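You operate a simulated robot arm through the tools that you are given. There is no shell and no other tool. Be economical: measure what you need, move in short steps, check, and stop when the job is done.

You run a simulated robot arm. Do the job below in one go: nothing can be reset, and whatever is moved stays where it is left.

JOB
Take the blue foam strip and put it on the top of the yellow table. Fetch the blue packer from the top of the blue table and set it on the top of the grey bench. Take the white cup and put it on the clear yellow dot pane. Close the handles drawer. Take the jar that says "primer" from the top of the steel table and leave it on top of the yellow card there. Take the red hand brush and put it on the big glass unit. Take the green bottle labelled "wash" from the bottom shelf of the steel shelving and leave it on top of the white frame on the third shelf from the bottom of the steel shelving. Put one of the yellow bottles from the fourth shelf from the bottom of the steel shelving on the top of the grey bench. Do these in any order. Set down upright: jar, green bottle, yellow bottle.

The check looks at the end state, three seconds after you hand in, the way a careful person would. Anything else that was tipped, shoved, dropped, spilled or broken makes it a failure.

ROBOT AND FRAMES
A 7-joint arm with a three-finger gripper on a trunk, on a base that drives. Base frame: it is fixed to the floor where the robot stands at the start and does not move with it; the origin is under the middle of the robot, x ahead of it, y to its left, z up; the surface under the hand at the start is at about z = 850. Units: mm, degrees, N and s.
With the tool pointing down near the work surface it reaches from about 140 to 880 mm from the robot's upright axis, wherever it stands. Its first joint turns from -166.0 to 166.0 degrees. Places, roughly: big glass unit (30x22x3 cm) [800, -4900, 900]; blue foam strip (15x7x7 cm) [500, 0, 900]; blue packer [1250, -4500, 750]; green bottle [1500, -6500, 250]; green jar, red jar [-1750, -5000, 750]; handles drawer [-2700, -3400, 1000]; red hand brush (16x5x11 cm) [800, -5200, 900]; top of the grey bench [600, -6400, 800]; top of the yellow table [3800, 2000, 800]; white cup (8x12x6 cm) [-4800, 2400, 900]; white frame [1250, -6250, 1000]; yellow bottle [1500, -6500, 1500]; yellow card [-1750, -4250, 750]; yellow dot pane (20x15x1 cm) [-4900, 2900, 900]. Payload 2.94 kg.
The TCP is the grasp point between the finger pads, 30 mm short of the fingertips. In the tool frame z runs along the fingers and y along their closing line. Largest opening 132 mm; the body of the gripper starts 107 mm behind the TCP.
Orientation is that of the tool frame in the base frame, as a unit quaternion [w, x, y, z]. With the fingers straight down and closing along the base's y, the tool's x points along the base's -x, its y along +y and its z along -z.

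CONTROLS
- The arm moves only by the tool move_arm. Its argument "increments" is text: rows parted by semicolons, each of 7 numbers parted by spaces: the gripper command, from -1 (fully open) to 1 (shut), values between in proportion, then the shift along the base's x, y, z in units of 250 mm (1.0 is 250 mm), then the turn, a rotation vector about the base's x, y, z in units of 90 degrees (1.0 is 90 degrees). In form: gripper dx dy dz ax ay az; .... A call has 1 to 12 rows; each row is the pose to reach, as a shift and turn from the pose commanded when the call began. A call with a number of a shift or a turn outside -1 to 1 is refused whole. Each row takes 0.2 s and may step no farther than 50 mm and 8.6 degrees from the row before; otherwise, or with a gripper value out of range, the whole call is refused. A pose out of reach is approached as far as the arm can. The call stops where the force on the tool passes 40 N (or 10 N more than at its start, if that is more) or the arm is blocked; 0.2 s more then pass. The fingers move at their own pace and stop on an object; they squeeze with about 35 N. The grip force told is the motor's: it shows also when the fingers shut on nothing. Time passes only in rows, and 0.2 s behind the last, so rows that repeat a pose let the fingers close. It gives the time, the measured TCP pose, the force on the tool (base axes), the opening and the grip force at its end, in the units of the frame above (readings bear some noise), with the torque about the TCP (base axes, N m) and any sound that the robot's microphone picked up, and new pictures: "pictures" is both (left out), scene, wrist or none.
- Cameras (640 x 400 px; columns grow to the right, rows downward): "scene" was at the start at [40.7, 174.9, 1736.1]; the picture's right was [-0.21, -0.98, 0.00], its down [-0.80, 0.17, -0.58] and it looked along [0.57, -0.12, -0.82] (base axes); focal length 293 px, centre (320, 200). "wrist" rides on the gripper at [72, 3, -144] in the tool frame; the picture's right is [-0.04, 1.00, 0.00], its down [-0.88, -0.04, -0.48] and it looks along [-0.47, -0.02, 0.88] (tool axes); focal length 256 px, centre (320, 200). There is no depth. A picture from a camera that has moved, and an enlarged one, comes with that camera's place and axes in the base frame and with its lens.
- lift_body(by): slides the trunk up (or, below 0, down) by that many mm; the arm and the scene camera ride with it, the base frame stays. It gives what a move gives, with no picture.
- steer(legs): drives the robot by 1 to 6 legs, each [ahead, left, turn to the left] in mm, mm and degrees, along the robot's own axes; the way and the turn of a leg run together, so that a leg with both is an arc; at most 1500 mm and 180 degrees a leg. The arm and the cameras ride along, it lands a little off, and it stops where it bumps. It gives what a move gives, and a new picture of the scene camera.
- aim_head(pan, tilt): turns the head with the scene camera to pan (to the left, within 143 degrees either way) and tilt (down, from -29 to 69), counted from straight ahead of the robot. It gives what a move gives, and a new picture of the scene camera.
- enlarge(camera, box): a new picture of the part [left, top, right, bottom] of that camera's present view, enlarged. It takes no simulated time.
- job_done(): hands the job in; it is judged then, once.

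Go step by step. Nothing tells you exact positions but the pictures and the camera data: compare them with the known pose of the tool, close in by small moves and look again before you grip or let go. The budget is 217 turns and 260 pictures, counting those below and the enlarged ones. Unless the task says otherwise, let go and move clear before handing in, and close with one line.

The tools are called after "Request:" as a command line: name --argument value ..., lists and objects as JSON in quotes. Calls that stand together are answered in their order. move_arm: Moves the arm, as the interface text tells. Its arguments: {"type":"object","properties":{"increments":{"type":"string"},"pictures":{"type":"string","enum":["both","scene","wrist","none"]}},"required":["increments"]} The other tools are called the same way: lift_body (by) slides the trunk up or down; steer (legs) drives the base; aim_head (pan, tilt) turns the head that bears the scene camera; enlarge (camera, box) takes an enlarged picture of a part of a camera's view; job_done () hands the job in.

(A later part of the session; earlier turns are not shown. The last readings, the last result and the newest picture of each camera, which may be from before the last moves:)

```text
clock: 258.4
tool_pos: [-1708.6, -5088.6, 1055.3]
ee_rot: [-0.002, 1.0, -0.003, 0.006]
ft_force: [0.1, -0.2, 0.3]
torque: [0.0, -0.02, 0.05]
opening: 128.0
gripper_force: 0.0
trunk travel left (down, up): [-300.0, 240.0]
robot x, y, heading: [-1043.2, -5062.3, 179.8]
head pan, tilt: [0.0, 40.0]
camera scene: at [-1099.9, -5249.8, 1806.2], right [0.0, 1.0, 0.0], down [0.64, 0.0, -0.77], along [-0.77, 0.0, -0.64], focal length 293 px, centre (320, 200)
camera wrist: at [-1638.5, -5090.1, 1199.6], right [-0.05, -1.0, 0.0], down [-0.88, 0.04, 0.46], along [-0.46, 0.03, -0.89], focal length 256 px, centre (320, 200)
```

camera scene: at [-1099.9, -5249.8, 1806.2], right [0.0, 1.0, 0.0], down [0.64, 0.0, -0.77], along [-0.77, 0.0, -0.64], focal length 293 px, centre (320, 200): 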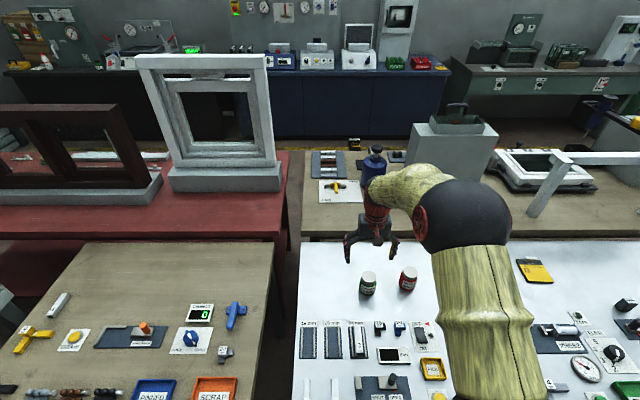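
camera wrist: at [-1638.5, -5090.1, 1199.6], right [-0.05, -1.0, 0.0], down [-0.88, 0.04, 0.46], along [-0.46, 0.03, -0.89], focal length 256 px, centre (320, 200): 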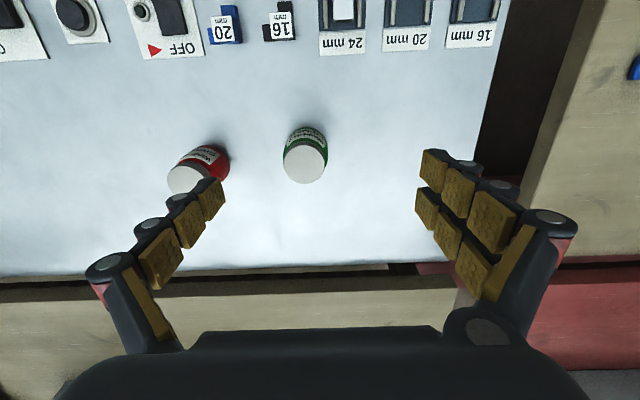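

I correct the slight tool tilt and move above the green jar for a closer look.

Request:
move_arm --increments "-1 -0.08 0.05 -0.1 -0.0025 0.0076 0.004; -1 -0.16 0.11 -0.2 -0.0025 0.0076 0.004; -1 -0.245 0.11 -0.3 -0.0025 0.0076 0.004; -1 -0.245 0.11 -0.38 -0.0025 0.0076 0.004; -1 -0.245 0.11 -0.38 -0.0025 0.0076 0.004"

```text
clock: 259.6
tool_pos: [-1770.9, -5061.3, 964.8]
ee_rot: [0.001, 1.0, 0.001, 0.001]
ft_force: [0.0, -0.2, 1.1]
torque: [0.01, 0.02, 0.01]
opening: 132.3
gripper_force: 0.1
trunk travel left (down, up): [-300.0, 240.0]
robot x, y, heading: [-1045.0, -5061.6, 179.9]
head pan, tilt: [0.0, 40.0]
camera scene: at [-1099.4, -5249.8, 1806.3], right [0.0, 1.0, 0.0], down [0.64, 0.0, -0.77], along [-0.77, 0.0, -0.64], focal length 293 px, centre (320, 200)
camera wrist: at [-1698.8, -5064.5, 1107.2], right [-0.04, -1.0, 0.0], down [-0.88, 0.04, 0.47], along [-0.47, 0.02, -0.88], focal length 256 px, centre (320, 200)
```

scene: 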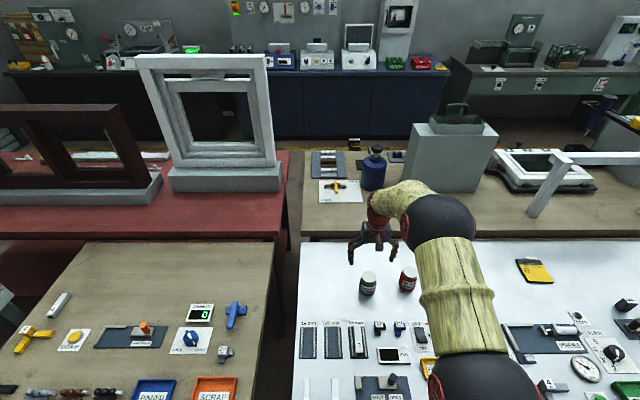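
wrist: 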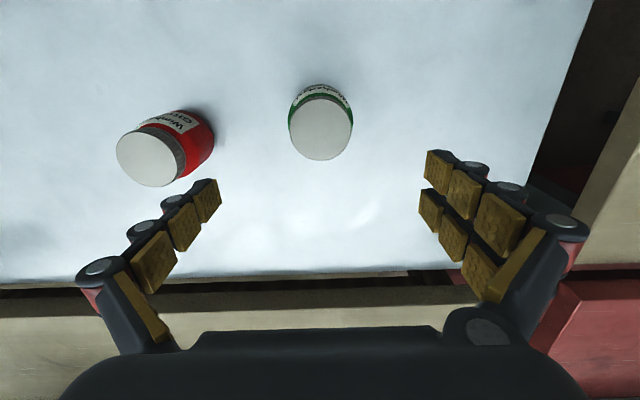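

The jar is about 18 mm nearer to me (+x). Adjust and lower partly.

Request:
move_arm --increments "-1 0.07 0 -0.1 0 0 0; -1 0.07 0 -0.2 0 0 0; -1 0.07 0 -0.26 0 0 0; -1 0.07 0 -0.26 0 0 0" --pictures "wrist"

```text
clock: 260.6
tool_pos: [-1755.1, -5061.2, 896.6]
ee_rot: [0.001, 1.0, 0.002, 0.001]
ft_force: [-0.2, 0.2, 0.2]
torque: [-0.02, 0.02, 0.02]
opening: 131.8
gripper_force: 0.0
trunk travel left (down, up): [-300.0, 240.0]
robot x, y, heading: [-1041.2, -5063.3, 179.7]
head pan, tilt: [0.0, 40.0]
camera wrist: at [-1682.8, -5063.1, 1039.7], right [-0.04, -1.0, 0.0], down [-0.88, 0.04, 0.48], along [-0.47, 0.02, -0.88], focal length 256 px, centre (320, 200)
```

wrist: 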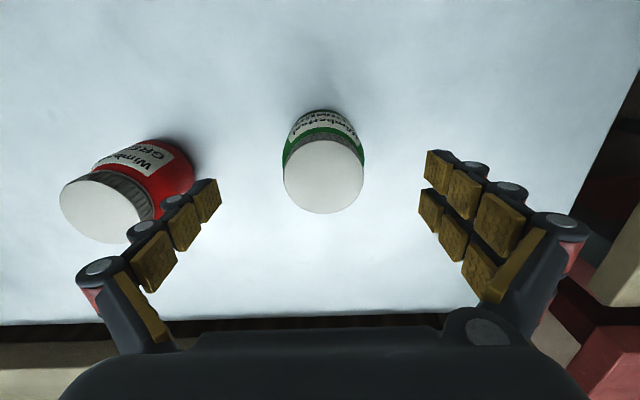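

Shift back 10 mm, lower to the jar's body and close.

Request:
move_arm --increments "-1 -0.04 -0.006 -0.05 0 0 0; -1 -0.04 -0.006 -0.2 0 0 0; -1 -0.04 -0.006 -0.34 0 0 0; 0 -0.04 -0.006 -0.34 0 0 0; 1 -0.04 -0.006 -0.34 0 0 0; 1 -0.04 -0.006 -0.34 0 0 0; 1 -0.04 -0.006 -0.34 0 0 0; 1 -0.04 -0.006 -0.34 0 0 0; 1 -0.04 -0.006 -0.34 0 0 0"

```text
clock: 262.4
tool_pos: [-1771.5, -5061.7, 826.4]
ee_rot: [0.0, 1.0, 0.001, -0.009]
ft_force: [11.6, -11.8, 46.3]
torque: [-1.07, -1.12, 0.12]
opening: 86.8
gripper_force: 24.0
trunk travel left (down, up): [-300.0, 240.0]
robot x, y, heading: [-1044.8, -5060.0, 179.8]
head pan, tilt: [0.0, 40.0]
stopped in row 8: the force on the tool passed its limit at 42 N (the readings are from after the stop); the commanded pose is now the measured one
camera scene: at [-1093.4, -5251.3, 1806.6], right [0.0, 1.0, 0.0], down [0.64, 0.0, -0.77], along [-0.77, 0.0, -0.64], focal length 293 px, centre (320, 200)
camera wrist: at [-1696.5, -5063.7, 966.8], right [-0.04, -1.0, 0.0], down [-0.87, 0.04, 0.49], along [-0.49, 0.02, -0.87], focal length 256 px, centre (320, 200)
```

scene: 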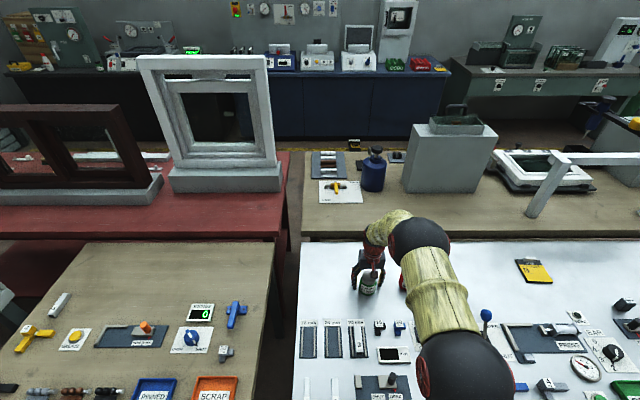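
wrist: 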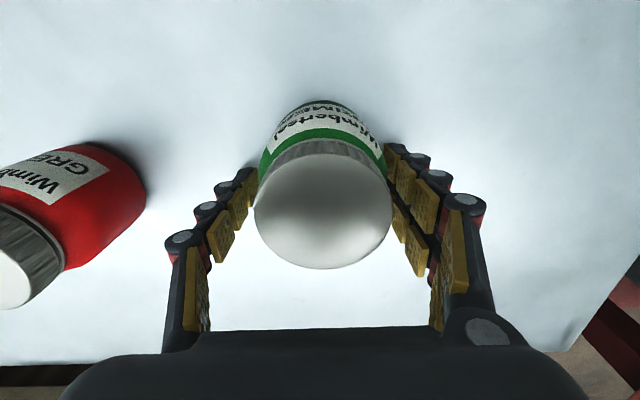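

The table is at about z 797 (fingertips touched it), and the jar is at x ≈ -1755. I open a bit, rise 18 mm and correct x and tilt.

Request:
move_arm --increments "-0.6 0 0 0.04 0 0 0; -0.8 0 0 0.08 0 -0.0115 0; -1 0 0 0.08 0 -0.0115 0; -1 0.03 0 0.08 0 -0.0115 0; -1 0.065 0 0.08 0 -0.0115 0; -1 0.065 0 0.08 0 -0.0115 0" --pictures "wrist"

```text
clock: 263.8
tool_pos: [-1754.2, -5059.0, 836.4]
ee_rot: [0.0, 1.0, -0.001, 0.006]
ft_force: [-0.1, 0.5, 0.1]
torque: [0.01, -0.01, -0.02]
opening: 131.9
gripper_force: 0.1
trunk travel left (down, up): [-300.0, 240.0]
robot x, y, heading: [-1041.3, -5058.7, 179.9]
head pan, tilt: [0.0, 40.0]
camera wrist: at [-1682.9, -5061.1, 980.2], right [-0.04, -1.0, 0.0], down [-0.88, 0.04, 0.46], along [-0.46, 0.02, -0.89], focal length 256 px, centre (320, 200)
```

wrist: 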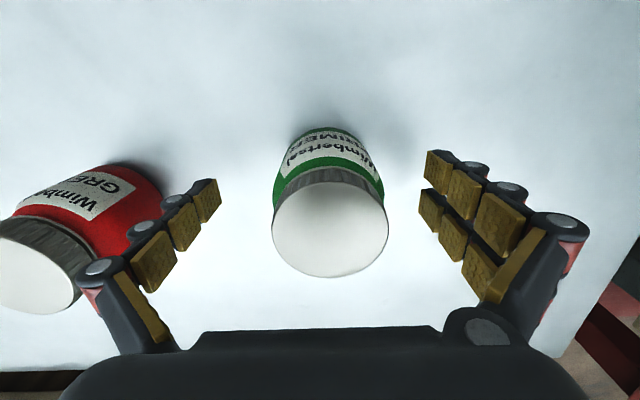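

Aligned; fix the tilt, shift 5 mm in y and close.

Request:
move_arm --increments "-1 0 -0.02 0 0 0.0076 0; 0 0 -0.02 0 0 0.0076 0; 1 0 -0.02 0 0 0.0076 0; 1 0 -0.02 0 0 0.0076 0; 1 0 -0.02 0 0 0.0076 0; 1 0 -0.02 0 0 0.0076 0; 1 0 -0.02 0 0 0.0076 0; 1 0 -0.02 0 0 0.0076 0; 1 0 -0.02 0 0 0.0076 0" --pictures "wrist"

```text
clock: 265.8
tool_pos: [-1754.5, -5064.8, 836.6]
ee_rot: [-0.001, 1.0, 0.0, 0.0]
ft_force: [0.2, 0.4, 1.5]
torque: [0.06, -0.04, 0.05]
opening: 61.9
gripper_force: 34.8
trunk travel left (down, up): [-300.0, 240.0]
robot x, y, heading: [-1043.7, -5056.9, 179.8]
head pan, tilt: [0.0, 40.0]
camera wrist: at [-1681.6, -5066.4, 979.7], right [-0.04, -1.0, 0.0], down [-0.88, 0.04, 0.48], along [-0.47, 0.02, -0.88], focal length 256 px, centre (320, 200)
```

wrist: 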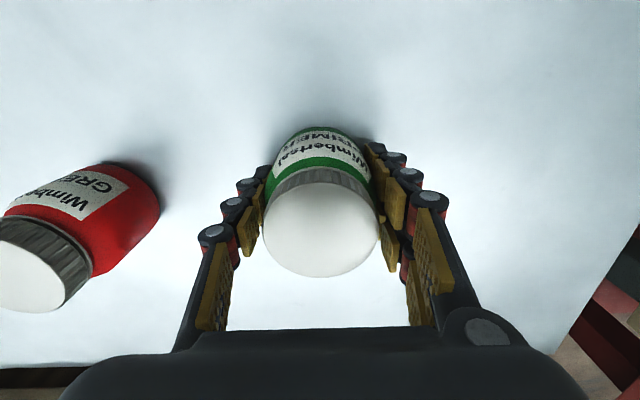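

Jar held. Lift and move the base along the table to the yellow card near [-1842, -4357].

Request:
move_arm --increments "1 0 0 0.15 0 0 0; 1 0 0 0.33 0 0 0; 1 0 0 0.51 0 0 0; 1 0.1 0 0.65 0 0 0; 1 0.25 0 0.7 0 0 0; 1 0.4 0 0.7 0 0 0" --pictures "none"

Request:
steer --legs '[[0, -690, 0]]'

```text
clock: 267.2
tool_pos: [-1655.7, -5065.9, 1012.9]
ee_rot: [0.0, 1.0, 0.0, 0.0]
ft_force: [0.0, 0.2, -2.5]
torque: [-0.03, 0.0, -0.01]
opening: 62.0
gripper_force: 35.2
trunk travel left (down, up): [-300.0, 240.0]
robot x, y, heading: [-1041.7, -5058.8, 179.7]
head pan, tilt: [0.0, 40.0]
```

```text
clock: 271.0
tool_pos: [-1656.5, -4374.2, 1011.9]
ee_rot: [0.001, 1.0, 0.006, 0.0]
ft_force: [0.2, 0.7, -3.4]
torque: [-0.04, -0.01, -0.03]
opening: 61.7
gripper_force: 35.1
trunk travel left (down, up): [-300.0, 240.0]
robot x, y, heading: [-1042.5, -4361.8, -179.5]
head pan, tilt: [0.0, 40.0]
camera scene: at [-1098.6, -4552.2, 1806.3], right [-0.01, 1.0, 0.0], down [0.64, 0.0, -0.77], along [-0.77, -0.01, -0.64], focal length 293 px, centre (320, 200)
```

scene: 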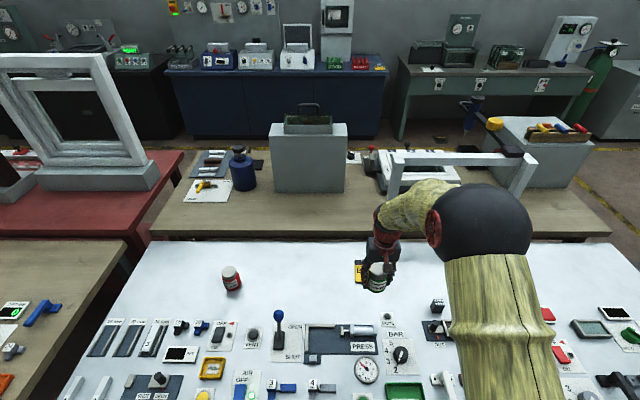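

I look at the card with the wrist camera.

Request:
enlarge --camera "wrist" --box '[160, 0, 480, 200]'

```text
2.00 times, centred on (320, 100) of wrist
camera zoom: at [-1583.6, -4375.2, 1154.7], right [-0.03, -1.0, 0.0], down [-0.88, 0.03, 0.47], along [-0.47, 0.01, -0.88], focal length 512 px, centre (320, 400)
```

zoom: 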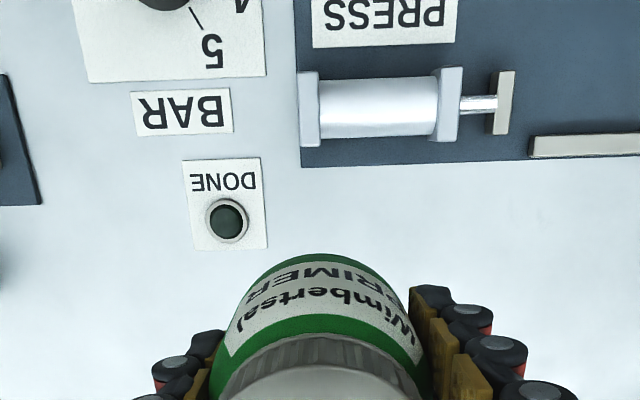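

Request:
move_arm --increments "1 0 0.18 0 0 0 0; 1 0 0.36 0 0 0 0; 1 0 0.54 0 0 0 0; 1 0 0.7 0 0 0 0; 1 0 0.7 0 0 0 0"

```text
clock: 272.2
tool_pos: [-1658.8, -4199.4, 1011.5]
ee_rot: [0.0, 1.0, 0.006, 0.0]
ft_force: [-0.6, -0.9, -2.3]
torque: [-0.01, 0.02, -0.03]
opening: 62.0
gripper_force: 35.0
trunk travel left (down, up): [-300.0, 240.0]
robot x, y, heading: [-1048.1, -4362.1, -179.4]
head pan, tilt: [0.0, 40.0]
camera scene: at [-1098.6, -4552.4, 1806.3], right [-0.01, 1.0, 0.0], down [0.64, 0.0, -0.77], along [-0.77, -0.01, -0.64], focal length 293 px, centre (320, 200)
camera wrist: at [-1586.5, -4200.9, 1153.9], right [-0.03, -1.0, 0.0], down [-0.88, 0.03, 0.47], along [-0.47, 0.01, -0.88], focal length 256 px, centre (320, 200)
```

scene: 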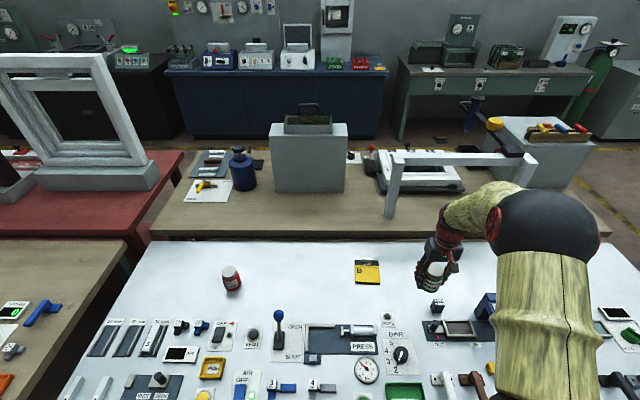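
wrist: 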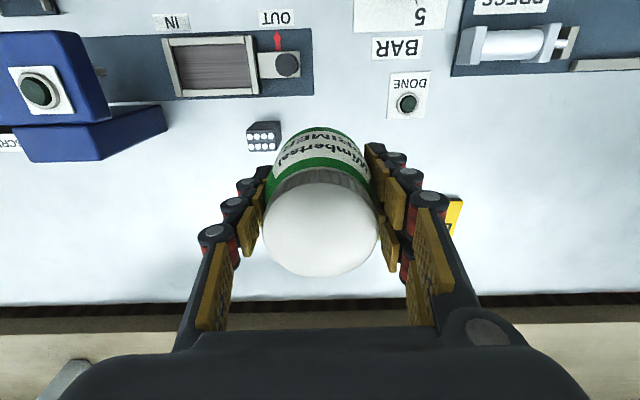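

Card centre is about [-1844, -4369]. I move above it and take a look.

Request:
move_arm --increments "1 -0.12 -0.11 0 0 0 0; 1 -0.25 -0.23 0 0 0 0; 1 -0.37 -0.34 0 0 0 0; 1 -0.5 -0.46 0 0 0 0; 1 -0.62 -0.57 0 0 0 0; 1 -0.74 -0.68 0 0 0 0; 1 -0.74 -0.68 -0.15 0 0 0; 1 -0.74 -0.68 -0.3 0 0 0; 1 -0.74 -0.68 -0.4 0 0 0; 1 -0.74 -0.68 -0.4 0 0 0"

```text
clock: 274.4
tool_pos: [-1843.0, -4371.3, 911.5]
ee_rot: [0.0, 1.0, 0.006, 0.0]
ft_force: [-1.0, 0.0, -2.6]
torque: [-0.02, 0.01, -0.02]
opening: 61.7
gripper_force: 35.4
trunk travel left (down, up): [-300.0, 240.0]
robot x, y, heading: [-1041.0, -4359.2, -179.8]
head pan, tilt: [0.0, 40.0]
camera scene: at [-1098.7, -4552.5, 1806.3], right [-0.01, 1.0, 0.0], down [0.64, 0.0, -0.77], along [-0.77, -0.01, -0.64], focal length 293 px, centre (320, 200)
camera wrist: at [-1770.1, -4372.8, 1054.7], right [-0.03, -1.0, 0.0], down [-0.88, 0.03, 0.48], along [-0.47, 0.01, -0.88], focal length 256 px, centre (320, 200)
```

scene: 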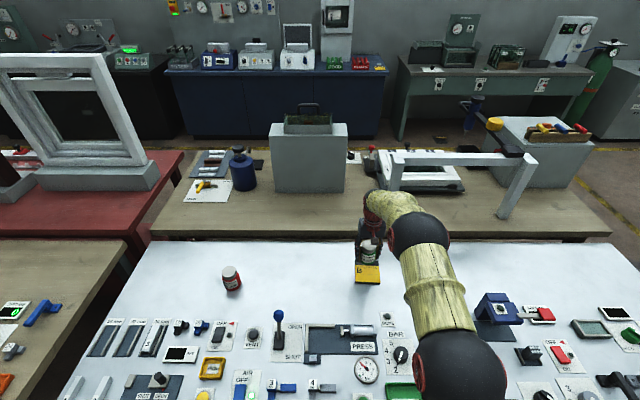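
wrist: 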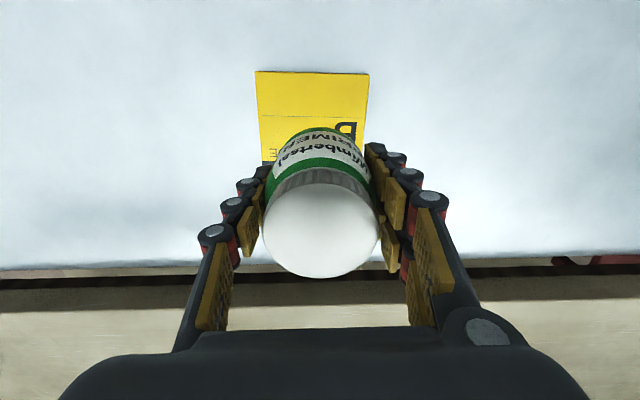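

Centred over the card. Lower until contact.

Request:
move_arm --increments "1 0.02 0.01 -0.1 0 0 0; 1 0.02 0.01 -0.2 0 0 0; 1 0.02 0.01 -0.24 0 0 0; 1 0.02 0.01 -0.26 0 0 0; 1 0.02 0.01 -0.275 0 0 0; 1 0.02 0.01 -0.285 0 0 0; 1 0.02 0.01 -0.295 0 0 0;1 0.02 0.01 -0.305 0 0 0; 1 0.02 0.01 -0.315 0 0 0" --pictures "wrist"

```text
clock: 276.4
tool_pos: [-1840.5, -4366.6, 839.7]
ee_rot: [0.001, 1.0, 0.006, -0.005]
ft_force: [-0.3, 0.8, 10.0]
torque: [-0.01, -0.28, 0.01]
opening: 62.1
gripper_force: 34.4
trunk travel left (down, up): [-300.0, 240.0]
robot x, y, heading: [-1038.8, -4363.0, -179.5]
head pan, tilt: [0.0, 40.0]
stopped in row 9: the force on the tool passed its limit at 43 N (the readings are from after the stop); the commanded pose is now the measured one
camera wrist: at [-1766.7, -4368.2, 982.7], right [-0.03, -1.0, 0.0], down [-0.87, 0.03, 0.49], along [-0.48, 0.01, -0.87], focal length 256 px, centre (320, 200)
```

wrist: 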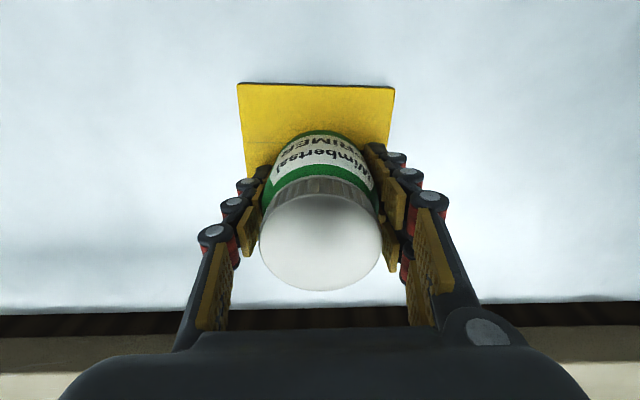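

Contact on the card. Release and rise.

Request:
move_arm --increments "0.6 0 0 0.005 0 0 0; 0.2 0 0 0.005 0 0 0; -0.3 0 0 0.005 0 0 0; -0.8 0 0 0.005 0 0 0; -1 0 0 0.005 0 0 0; -1 0 0 0.005 0 0 0; -1 0 0 0.15 0 0 0; -1 0 0 0.32 0 0 0; -1 0 0 0.5 0 0 0; -1 0 0 0.68 0 0 0; -1 0.15 0 0.75 0 0 0; -1 0.3 0 0.8 0 0 0"

```text
clock: 278.9
tool_pos: [-1764.0, -4367.3, 1038.6]
ee_rot: [0.0, 1.0, 0.005, -0.003]
ft_force: [0.5, 0.4, -0.1]
torque: [-0.01, 0.05, 0.01]
opening: 132.0
gripper_force: 0.0
trunk travel left (down, up): [-300.0, 240.0]
robot x, y, heading: [-1044.6, -4363.6, -179.5]
head pan, tilt: [0.0, 40.0]
camera scene: at [-1097.3, -4552.6, 1806.3], right [-0.01, 1.0, 0.0], down [0.64, 0.0, -0.77], along [-0.77, -0.01, -0.64], focal length 293 px, centre (320, 200)
camera wrist: at [-1689.7, -4368.3, 1181.0], right [-0.03, -1.0, 0.0], down [-0.88, 0.03, 0.48], along [-0.48, 0.01, -0.88], focal length 256 px, centre (320, 200)
```

scene: 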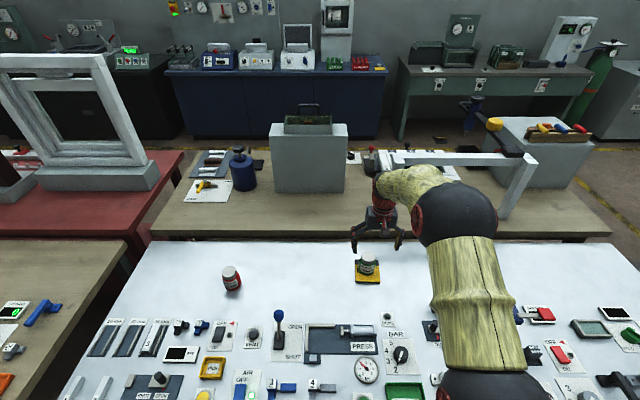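
wrist: 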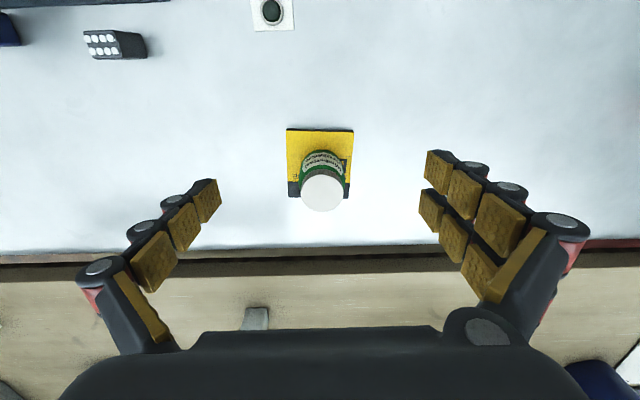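

The jar stands on the card. Next, the red hand brush: retract, back into the aisle and turn to face +x.

Request:
move_arm --increments "-1 0.18 0 0 0 0.002 0; -1 0.36 0 0 0 0.002 0; -1 0.54 0 0 0 0.002 0; -1 0.72 0 0 0 0.002 0; -1 0.9 0 0 0 0.002 0; -1 1 0 0.05 0 0.002 0" --pictures "none"

Request:
steer --legs '[[-650, 0, 0], [0, 0, 90], [0, 0, 89.5], [0, -650, 0]]'

Request:
aim_head --pan 0 --tilt 30

```text
clock: 280.4
tool_pos: [-1510.7, -4368.1, 1050.6]
ee_rot: [0.0, 1.0, 0.006, -0.004]
ft_force: [0.6, 0.1, 0.0]
torque: [-0.02, 0.0, 0.02]
opening: 131.9
gripper_force: 0.0
trunk travel left (down, up): [-300.0, 240.0]
robot x, y, heading: [-1047.4, -4364.3, -179.6]
head pan, tilt: [0.0, 40.0]
```

```text
clock: 294.7
tool_pos: [41.4, -5038.9, 1050.4]
ee_rot: [0.006, 0.024, 1.0, 0.0]
ft_force: [0.0, -0.3, 0.7]
torque: [0.02, 0.01, -0.03]
opening: 131.9
gripper_force: 0.0
trunk travel left (down, up): [-300.0, 240.0]
robot x, y, heading: [-426.6, -5017.3, -3.0]
head pan, tilt: [0.0, 40.0]
camera scene: at [-361.1, -4828.6, 1806.3], right [-0.05, -1.0, 0.0], down [-0.64, 0.04, -0.77], along [0.76, -0.04, -0.64], focal length 293 px, centre (320, 200)
```

scene: 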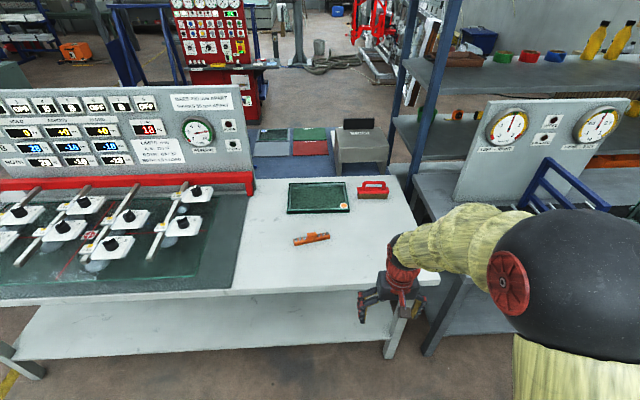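

```text
clock: 295.5
tool_pos: [42.7, -5038.0, 1050.2]
ee_rot: [0.005, 0.024, 1.0, 0.0]
ft_force: [-0.2, 0.8, 0.0]
torque: [0.0, -0.01, 0.0]
opening: 131.8
gripper_force: 0.0
trunk travel left (down, up): [-300.0, 240.0]
robot x, y, heading: [-425.5, -5014.0, -2.9]
head pan, tilt: [0.0, 30.0]
camera scene: at [-355.7, -4828.5, 1821.5], right [-0.05, -1.0, 0.0], down [-0.5, 0.03, -0.87], along [0.86, -0.05, -0.5], focal length 293 px, centre (320, 200)
```

scene: 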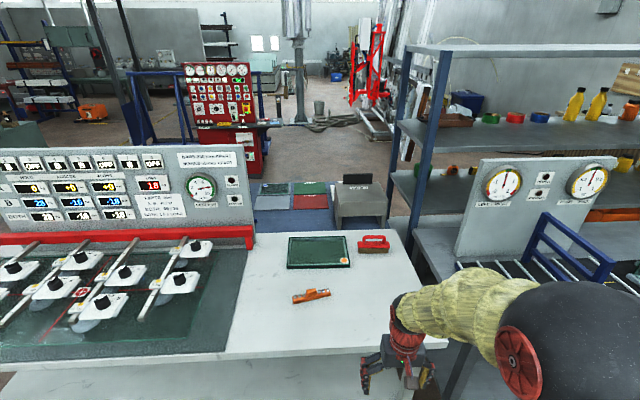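

The red brush is at about [785, -5160], the green glass unit at [765, -4890]. Drive up and zoom.

Request:
steer --legs '[[400, -30, 3]]'

Request:
enlarge --camera "scene" --box '[280, 220, 440, 320]'

```text
clock: 298.0
tool_pos: [452.3, -5057.5, 1049.9]
ee_rot: [0.005, 0.0, 1.0, 0.0]
ft_force: [0.1, 0.3, 0.0]
torque: [-0.01, 0.03, 0.01]
opening: 132.3
gripper_force: 0.0
trunk travel left (down, up): [-300.0, 240.0]
robot x, y, heading: [-21.0, -5058.0, -0.5]
head pan, tilt: [0.0, 30.0]
camera scene: at [43.9, -4867.7, 1821.6], right [-0.01, -1.0, 0.0], down [-0.5, 0.0, -0.87], along [0.87, -0.01, -0.5], focal length 293 px, centre (320, 200)
```

scene: 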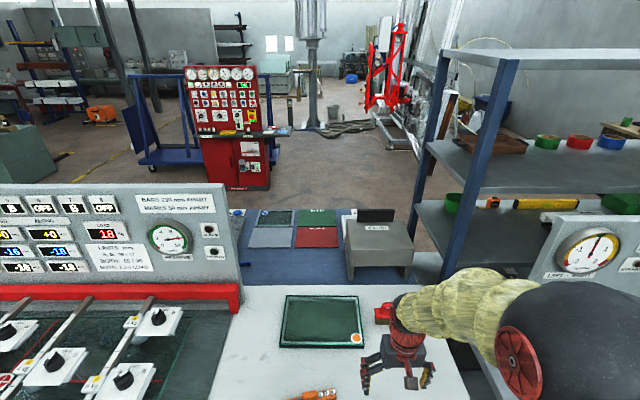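

```text
4.00 times, centred on (360, 270) of scene
camera zoom: at [43.9, -4867.7, 1821.6], right [-0.01, -1.0, 0.0], down [-0.5, 0.0, -0.87], along [0.87, -0.01, -0.5], focal length 1171 px, centre (160, -80)
```

zoom: 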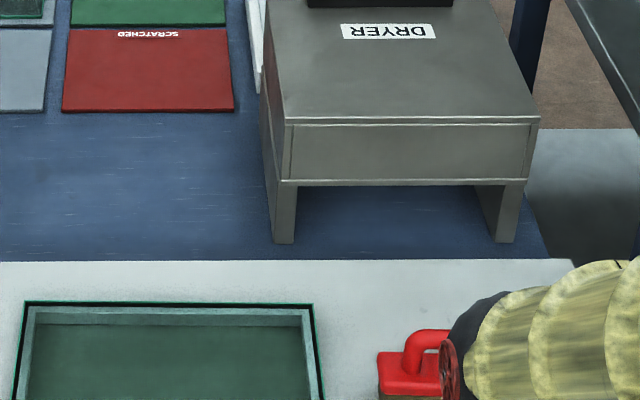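

I turn the gripper 90° while moving over the brush.

Request:
move_arm --increments "-1 0 0 0.1 0 0 0.09; -1 0.09 -0.04 0.2 0 0 0.18; -1 0.18 -0.08 0.2 0 0 0.27; -1 0.28 -0.12 0.2 0 0 0.36; -1 0.38 -0.16 0.2 0 0 0.45; -1 0.48 -0.2 0.2 0 0 0.54; -1 0.58 -0.24 0.2 0 0 0.63; -1 0.68 -0.28 0.2 0 0 0.72; -1 0.78 -0.32 0.2 0 0 0.81; -1 0.88 -0.36 0.2 0 0 0.9; -1 0.98 -0.39 0.2 0 0 0.99; -1 0.98 -0.39 0.2 0 0 0.99"

```text
clock: 300.6
tool_pos: [697.9, -5153.3, 1098.4]
ee_rot: [0.004, -0.702, 0.712, 0.004]
ft_force: [0.4, 0.6, -0.8]
torque: [0.02, 0.0, 0.01]
opening: 131.8
gripper_force: 0.0
trunk travel left (down, up): [-300.0, 240.0]
robot x, y, heading: [-15.3, -5056.9, -0.0]
head pan, tilt: [0.0, 30.0]
camera scene: at [43.4, -4867.7, 1821.6], right [-0.01, -1.0, 0.0], down [-0.5, 0.0, -0.87], along [0.87, -0.01, -0.5], focal length 293 px, centre (320, 200)
camera wrist: at [693.5, -5225.7, 1240.8], right [-1.0, 0.06, 0.0], down [0.05, 0.87, 0.48], along [0.03, 0.48, -0.88], focal length 256 px, centre (320, 200)
```

scene: 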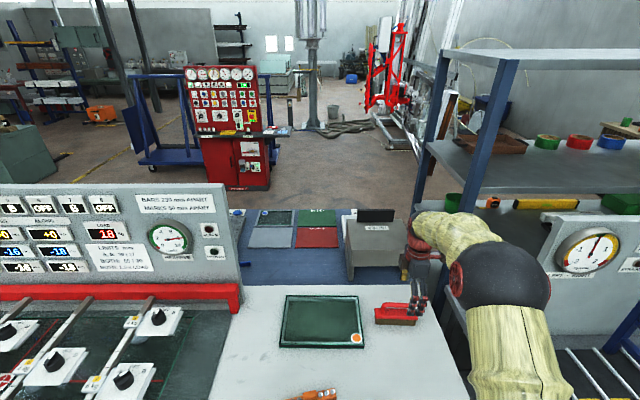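
wrist: 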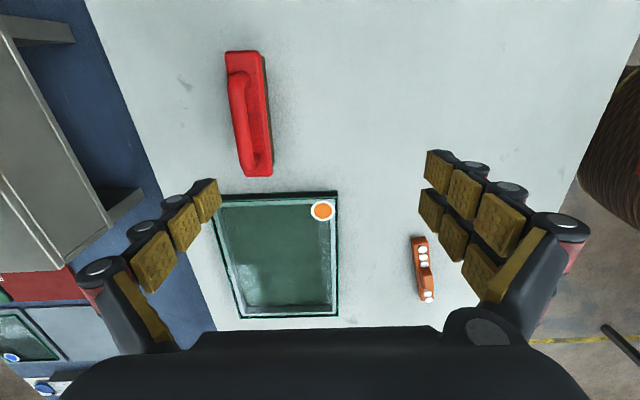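

Brush centre ≈ [783, -5172], aligned with y; the glass unit spans x 679–880, y -5043…-4750. I move over the brush to just above it.

Request:
move_arm --increments "-1 0.15 -0.04 0 0 0 0; -1 0.34 -0.076 0 0 0 0; -1 0.34 -0.076 -0.15 0 0 0; -1 0.34 -0.076 -0.3 0 0 0; -1 0.34 -0.076 -0.3 0 0 0"

```text
clock: 301.8
tool_pos: [782.8, -5176.1, 1024.6]
ee_rot: [0.004, -0.701, 0.713, 0.004]
ft_force: [0.1, 0.7, 1.3]
torque: [0.01, 0.0, 0.02]
opening: 132.2
gripper_force: 0.0
trunk travel left (down, up): [-300.0, 240.0]
robot x, y, heading: [-20.3, -5057.8, -0.4]
head pan, tilt: [0.0, 30.0]
camera scene: at [43.7, -4867.7, 1821.6], right [-0.01, -1.0, 0.0], down [-0.5, 0.0, -0.87], along [0.87, -0.01, -0.5], focal length 293 px, centre (320, 200)
camera wrist: at [778.9, -5248.4, 1167.6], right [-1.0, 0.06, 0.0], down [0.05, 0.87, 0.48], along [0.03, 0.48, -0.88], focal length 256 px, centre (320, 200)
```

scene: 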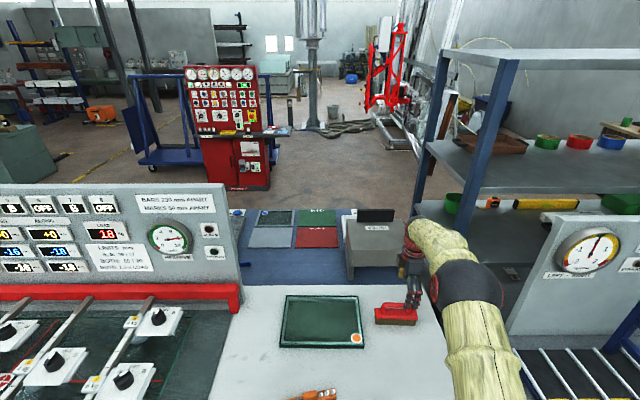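
wrist: 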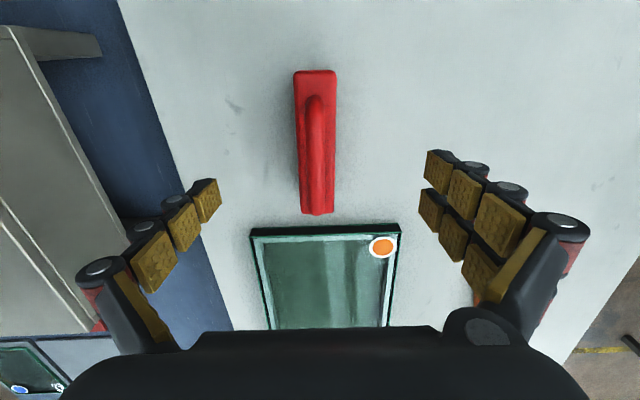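

Aligned. Lower around the body and check.

Request:
move_arm --increments "-1 0 0 -0.15 0 0 0; -1 0 0 -0.3 0 0 0; -1 0 0 -0.44 0 0 0; -1 0 0 -0.52 0 0 0; -1 0 0 -0.52 0 0 0" --pictures "wrist"

```text
clock: 303.0
tool_pos: [781.9, -5173.8, 895.3]
ee_rot: [0.004, -0.701, 0.714, 0.003]
ft_force: [0.1, 0.4, -0.1]
torque: [0.01, -0.01, 0.0]
opening: 132.0
gripper_force: 0.1
trunk travel left (down, up): [-300.0, 240.0]
robot x, y, heading: [-14.4, -5059.0, -0.5]
head pan, tilt: [0.0, 30.0]
camera wrist: at [778.3, -5245.8, 1036.7], right [-1.0, 0.06, 0.0], down [0.05, 0.87, 0.48], along [0.03, 0.48, -0.87], focal length 256 px, centre (320, 200)
```

wrist: 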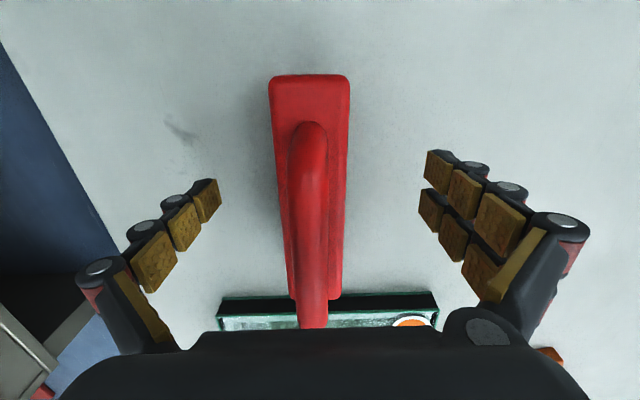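

Shift 12 mm, close and lift.

Request:
move_arm --increments "-1 0 0.05 0 0 0 0; 0 0 0.05 0 0 0 0; 1 0 0.05 0 0 0 0; 1 0 0.05 0 0 0 0; 1 0 0.05 0 0 0 0; 1 0 0.05 0 0 0 0; 1 0 0.05 0 0 0 0; 1 0 0.05 0 0 0 0; 1 0 0.05 0 0 0 0; 1 0 0.05 0.12 0 0 0; 1 0 0.05 0.3 0 0 0; 1 0 0.05 0.48 0 0 0" --pictures "wrist"

```text
clock: 305.6
tool_pos: [778.4, -5160.2, 1013.1]
ee_rot: [0.003, -0.701, 0.714, 0.005]
ft_force: [0.2, -0.1, -2.7]
torque: [0.01, -0.07, 0.0]
opening: 40.3
gripper_force: 35.1
trunk travel left (down, up): [-300.0, 240.0]
robot x, y, heading: [-17.6, -5060.0, -0.2]
head pan, tilt: [0.0, 30.0]
camera wrist: at [774.6, -5232.9, 1155.2], right [-1.0, 0.06, 0.0], down [0.05, 0.87, 0.48], along [0.03, 0.48, -0.87], focal length 256 px, centre (320, 200)
```

wrist: 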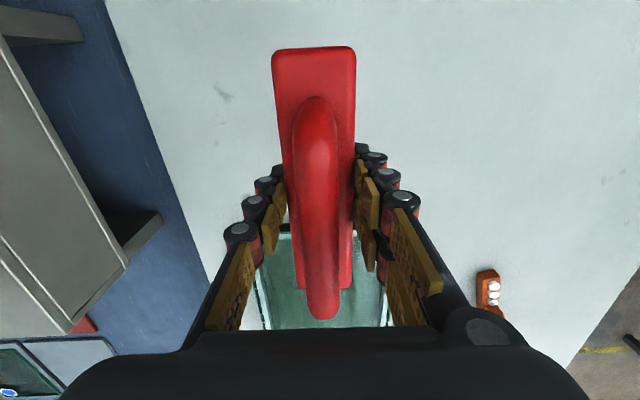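

Brush held. Move over the glass unit.

Request:
move_arm --increments "1 0 0.18 0 0 0 0; 1 0 0.36 0 0 0 0; 1 0 0.54 0 0 0 0; 1 0 0.72 0 0 0 0; 1 0 0.9 0 0 0 0; 1 0 1 0 0 0 0; 1 0 1 -0.12 0 0 0; 1 0 1 -0.12 0 0 0"

```text
clock: 307.4
tool_pos: [778.7, -4909.8, 986.1]
ee_rot: [0.003, -0.701, 0.713, 0.004]
ft_force: [0.6, 0.1, -1.4]
torque: [0.0, 0.01, 0.0]
opening: 40.3
gripper_force: 35.1
trunk travel left (down, up): [-300.0, 240.0]
robot x, y, heading: [-17.3, -5056.7, -0.2]
head pan, tilt: [0.0, 30.0]
camera scene: at [43.8, -4867.5, 1821.6], right [-0.01, -1.0, 0.0], down [-0.5, 0.0, -0.87], along [0.87, -0.01, -0.5], focal length 293 px, centre (320, 200)
camera wrist: at [774.7, -4982.6, 1127.0], right [-1.0, 0.06, 0.0], down [0.05, 0.87, 0.48], along [0.03, 0.48, -0.87], focal length 256 px, centre (320, 200)
```

scene: 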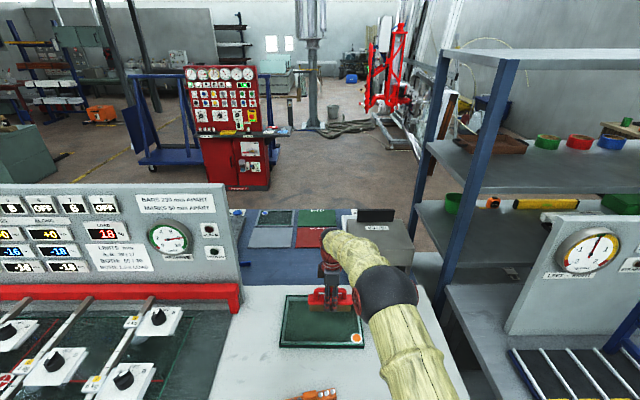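
wrist: 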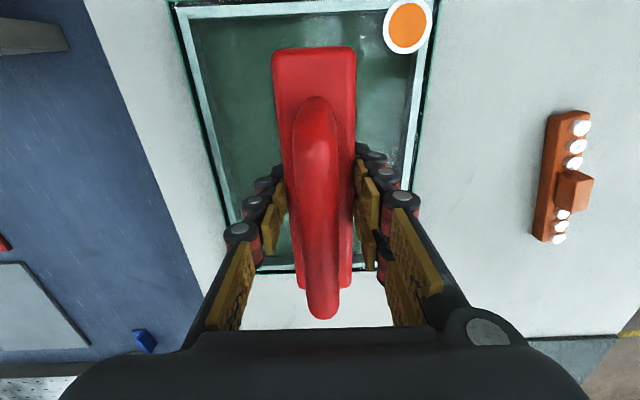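

Centre over the unit is [782, -4882]. Lower onto it.

Request:
move_arm --increments "1 0.01 0.1 -0.04 0 0 0; 1 0.01 0.1 -0.14 0 0 0; 1 0.01 0.1 -0.19 0 0 0; 1 0.01 0.1 -0.21 0 0 0; 1 0.01 0.1 -0.225 0 0 0; 1 0.01 0.1 -0.24 0 0 0; 1 0.01 0.1 -0.255 0 0 0; 1 0.01 0.1 -0.27 0 0 0; 1 0.01 0.1 -0.285 0 0 0; 1 0.01 0.1 -0.3 0 0 0" --pictures "wrist"

```text
clock: 309.6
tool_pos: [785.1, -4887.2, 917.0]
ee_rot: [0.007, -0.701, 0.713, 0.003]
ft_force: [-3.2, 1.3, 28.8]
torque: [0.03, -0.01, 0.02]
opening: 41.1
gripper_force: 35.3
trunk travel left (down, up): [-300.0, 240.0]
robot x, y, heading: [-21.1, -5059.5, -0.4]
head pan, tilt: [0.0, 30.0]
camera wrist: at [779.6, -4960.0, 1057.8], right [-1.0, 0.06, -0.01], down [0.05, 0.87, 0.49], along [0.04, 0.49, -0.87], focal length 256 px, centre (320, 200)
```

wrist: 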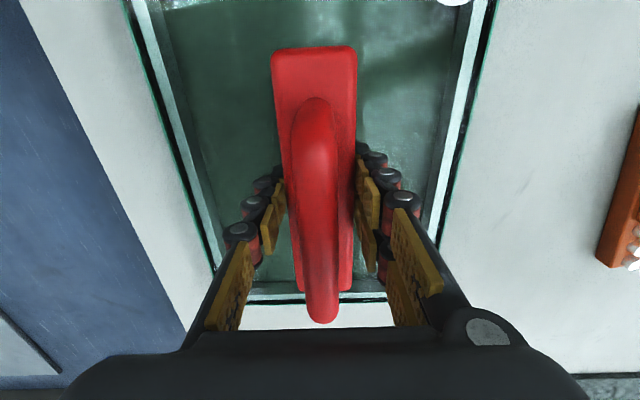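

In contact. Release and rise.

Request:
move_arm --increments "0.8 0 0 0.012 0 0 0; 0.4 0 0 0.012 0 0 0; 0 0 0 0.012 0 0 0; -0.5 0 0 0.012 0 0 0; -1 0 0 0.012 0 0 0; -1 0 0 0.012 0 0 0; -1 0 0 0.012 0 0 0; -1 0 0 0.15 0 0 0; -1 0 0 0.33 0 0 0; -1 0 0 0.51 0 0 0; -1 -0.1 0 0.65 0 0 0; -1 -0.25 0 0.7 0 0 0"

```text
clock: 312.2
tool_pos: [719.2, -4886.7, 1084.2]
ee_rot: [0.003, -0.701, 0.713, 0.004]
ft_force: [0.2, 0.2, -0.3]
torque: [0.0, -0.06, 0.03]
opening: 131.8
gripper_force: 0.1
trunk travel left (down, up): [-300.0, 240.0]
robot x, y, heading: [-20.3, -5058.3, -0.2]
head pan, tilt: [0.0, 30.0]
camera scene: at [42.4, -4867.7, 1821.7], right [-0.01, -1.0, 0.0], down [-0.5, 0.0, -0.87], along [0.87, -0.01, -0.5], focal length 293 px, centre (320, 200)
camera wrist: at [715.9, -4958.6, 1226.2], right [-1.0, 0.06, 0.0], down [0.05, 0.87, 0.48], along [0.03, 0.48, -0.87], focal length 256 px, centre (320, 200)
```

scene: 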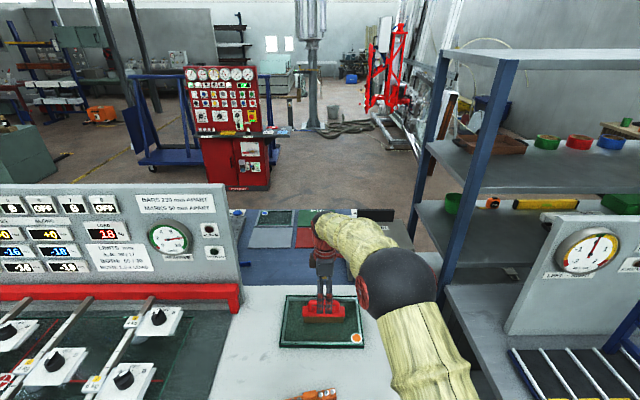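
wrist: 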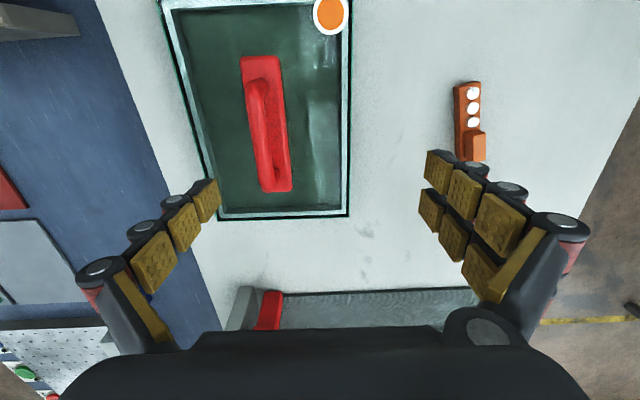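

Brush placed. I look right toward the grey bench and shelving.

Request:
aim_head --pan -50 --tilt 25

```text
clock: 313.4
tool_pos: [720.3, -4885.1, 1083.1]
ee_rot: [0.002, -0.701, 0.713, 0.004]
ft_force: [1.0, 0.1, 0.3]
torque: [0.0, 0.0, -0.01]
opening: 132.0
gripper_force: 0.0
trunk travel left (down, up): [-300.0, 240.0]
robot x, y, heading: [-18.3, -5059.8, -0.3]
head pan, tilt: [-50.0, 25.0]
camera scene: at [12.0, -4937.8, 1829.6], right [-0.77, -0.64, 0.0], down [-0.27, 0.33, -0.91], along [0.58, -0.7, -0.42], focal length 293 px, centre (320, 200)
```

scene: 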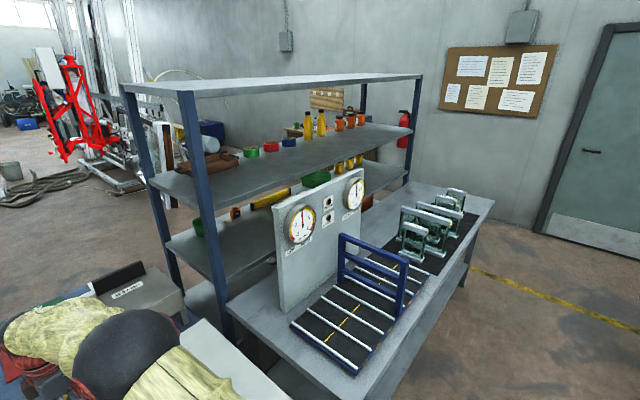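

The shelving stands behind the grey bench. The packer's blue table and the shelving are reached from the east, so I retract and drive round the north end.

Request:
move_arm --increments "-1 -0.18 0 0 0 0 0; -1 -0.36 -0.05 0 0 0 0; -1 -0.54 -0.15 0 0 0 0; -1 -0.72 -0.25 0 0 0 0; -1 -0.9 -0.35 0 0 0 0; -1 -1 -0.45 0 0 0 0; -1 -1 -0.55 0 0 0 0" --pictures "none"

Request:
steer --legs '[[-450, 0, 0], [0, 1300, 0], [0, 1200, 0], [1450, 0, 0], [1450, 0, 0]]'

Request:
aim_head --pan -75 --tilt 25

```text
refused: row 3 steps farther than a row can; nothing moved
```

```text
clock: 341.9
tool_pos: [3253.8, -2420.2, 1082.7]
ee_rot: [0.004, -0.682, 0.731, 0.004]
ft_force: [0.6, -0.1, -0.9]
torque: [-0.03, 0.01, 0.02]
opening: 132.0
gripper_force: 0.1
trunk travel left (down, up): [-300.0, 240.0]
robot x, y, heading: [2505.1, -2556.2, -3.4]
head pan, tilt: [-50.0, 25.0]
camera scene: at [2542.5, -2436.2, 1829.6], right [-0.8, -0.6, 0.0], down [-0.25, 0.34, -0.91], along [0.54, -0.73, -0.42], focal length 293 px, centre (320, 200)
```

scene: 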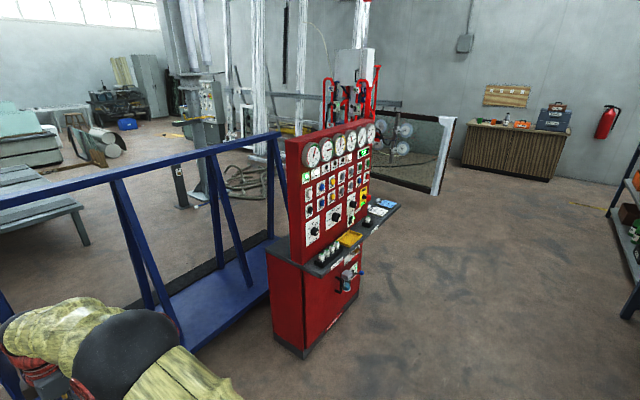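

```text
clock: 342.8
tool_pos: [3253.4, -2422.3, 1082.3]
ee_rot: [0.003, -0.682, 0.731, 0.005]
ft_force: [0.2, -0.3, -0.2]
torque: [-0.01, -0.01, -0.05]
opening: 132.3
gripper_force: 0.1
trunk travel left (down, up): [-300.0, 240.0]
robot x, y, heading: [2505.1, -2555.7, -3.2]
head pan, tilt: [-75.0, 25.0]
camera scene: at [2505.9, -2452.5, 1829.6], right [-0.98, -0.2, 0.0], down [-0.09, 0.41, -0.91], along [0.18, -0.89, -0.42], focal length 293 px, centre (320, 200)
```

scene: 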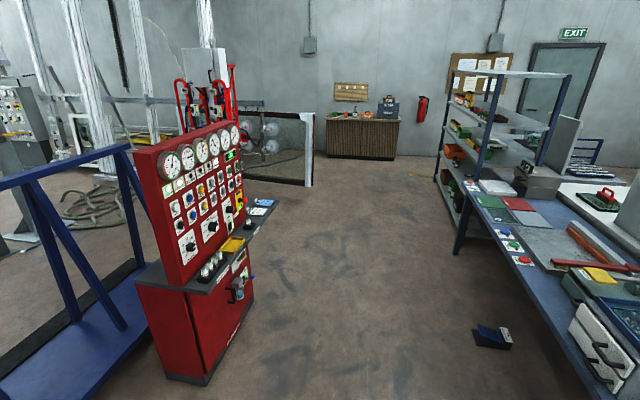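

The arm was still extended, so I first pull it in before anything else.

Request:
move_arm --increments "-1 -0.15 0 0.05 0 0 0; -1 -0.33 0 0.1 0 0 0; -1 -0.5 -0.05 0.15 0 0 0; -1 -0.67 -0.1 0.2 0 0 0; -1 -0.84 -0.15 0.2 0 0 0; -1 -1 -0.2 0.2 0 0 0; -1 -1 -0.35 0.2 0 0 0; -1 -1 -0.5 0.2 0 0 0" --pictures "none"

```text
clock: 344.6
tool_pos: [3003.6, -2549.8, 1136.4]
ee_rot: [0.004, -0.682, 0.732, 0.005]
ft_force: [0.2, -0.1, 0.9]
torque: [0.03, 0.01, 0.03]
opening: 131.7
gripper_force: 0.1
trunk travel left (down, up): [-300.0, 240.0]
robot x, y, heading: [2502.9, -2554.8, -3.6]
head pan, tilt: [-75.0, 25.0]
```

Request:
steer --legs '[[-50, 0, -90], [0, 0, -87], [0, 1000, 0], [0, 950, 0]]'

Request:
aim_head --pan 5 --tilt 35

```text
clock: 361.8
tool_pos: [2041.4, -4517.1, 1136.0]
ee_rot: [0.003, 0.697, 0.717, -0.004]
ft_force: [0.5, 0.3, 0.6]
torque: [0.02, -0.02, -0.02]
opening: 132.1
gripper_force: 0.1
trunk travel left (down, up): [-300.0, 240.0]
robot x, y, heading: [2537.1, -4466.3, -177.9]
head pan, tilt: [-75.0, 25.0]
camera scene: at [2545.6, -4563.8, 1829.6], right [0.96, 0.3, 0.0], down [0.13, -0.4, -0.91], along [-0.27, 0.87, -0.42], focal length 293 px, centre (320, 200)
```

scene: 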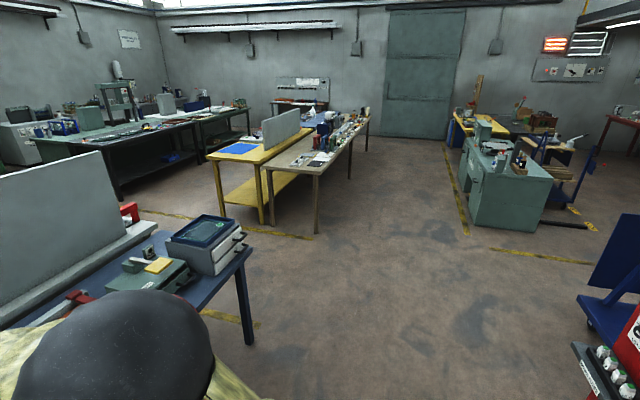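

```text
clock: 363.3
tool_pos: [2041.9, -4517.1, 1136.5]
ee_rot: [0.004, 0.697, 0.717, -0.004]
ft_force: [0.4, -0.4, 0.6]
torque: [0.01, 0.01, 0.03]
opening: 132.0
gripper_force: 0.2
trunk travel left (down, up): [-300.0, 240.0]
robot x, y, heading: [2537.8, -4459.3, -177.9]
head pan, tilt: [5.0, 35.0]
camera scene: at [2485.5, -4662.5, 1813.8], right [-0.13, 0.99, 0.0], down [0.57, 0.07, -0.82], along [-0.81, -0.1, -0.57], focal length 293 px, centre (320, 200)
```

scene: 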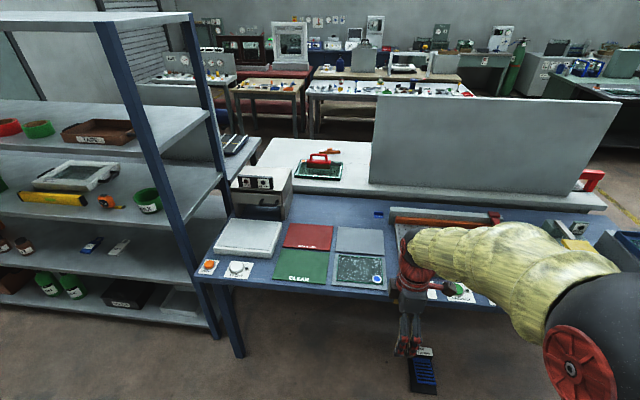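

The small blue packer appears on the blue table near [1130, -4500]. Zoom.

Request:
enlarge --camera "scene" --box '[310, 180, 470, 280]'

```text
4.00 times, centred on (390, 230) of scene
camera zoom: at [2485.5, -4662.5, 1813.8], right [-0.13, 0.99, 0.0], down [0.57, 0.07, -0.82], along [-0.81, -0.1, -0.57], focal length 1171 px, centre (40, 80)
```

zoom: 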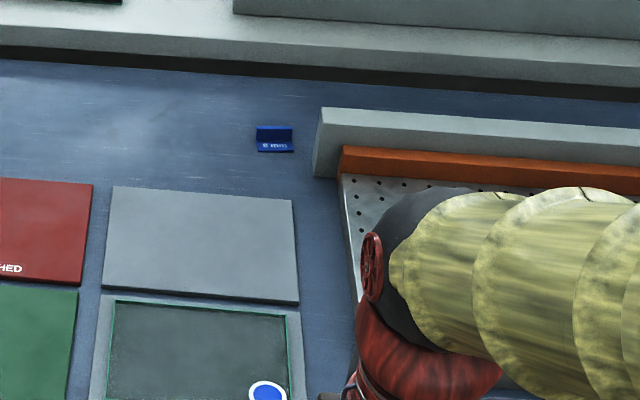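

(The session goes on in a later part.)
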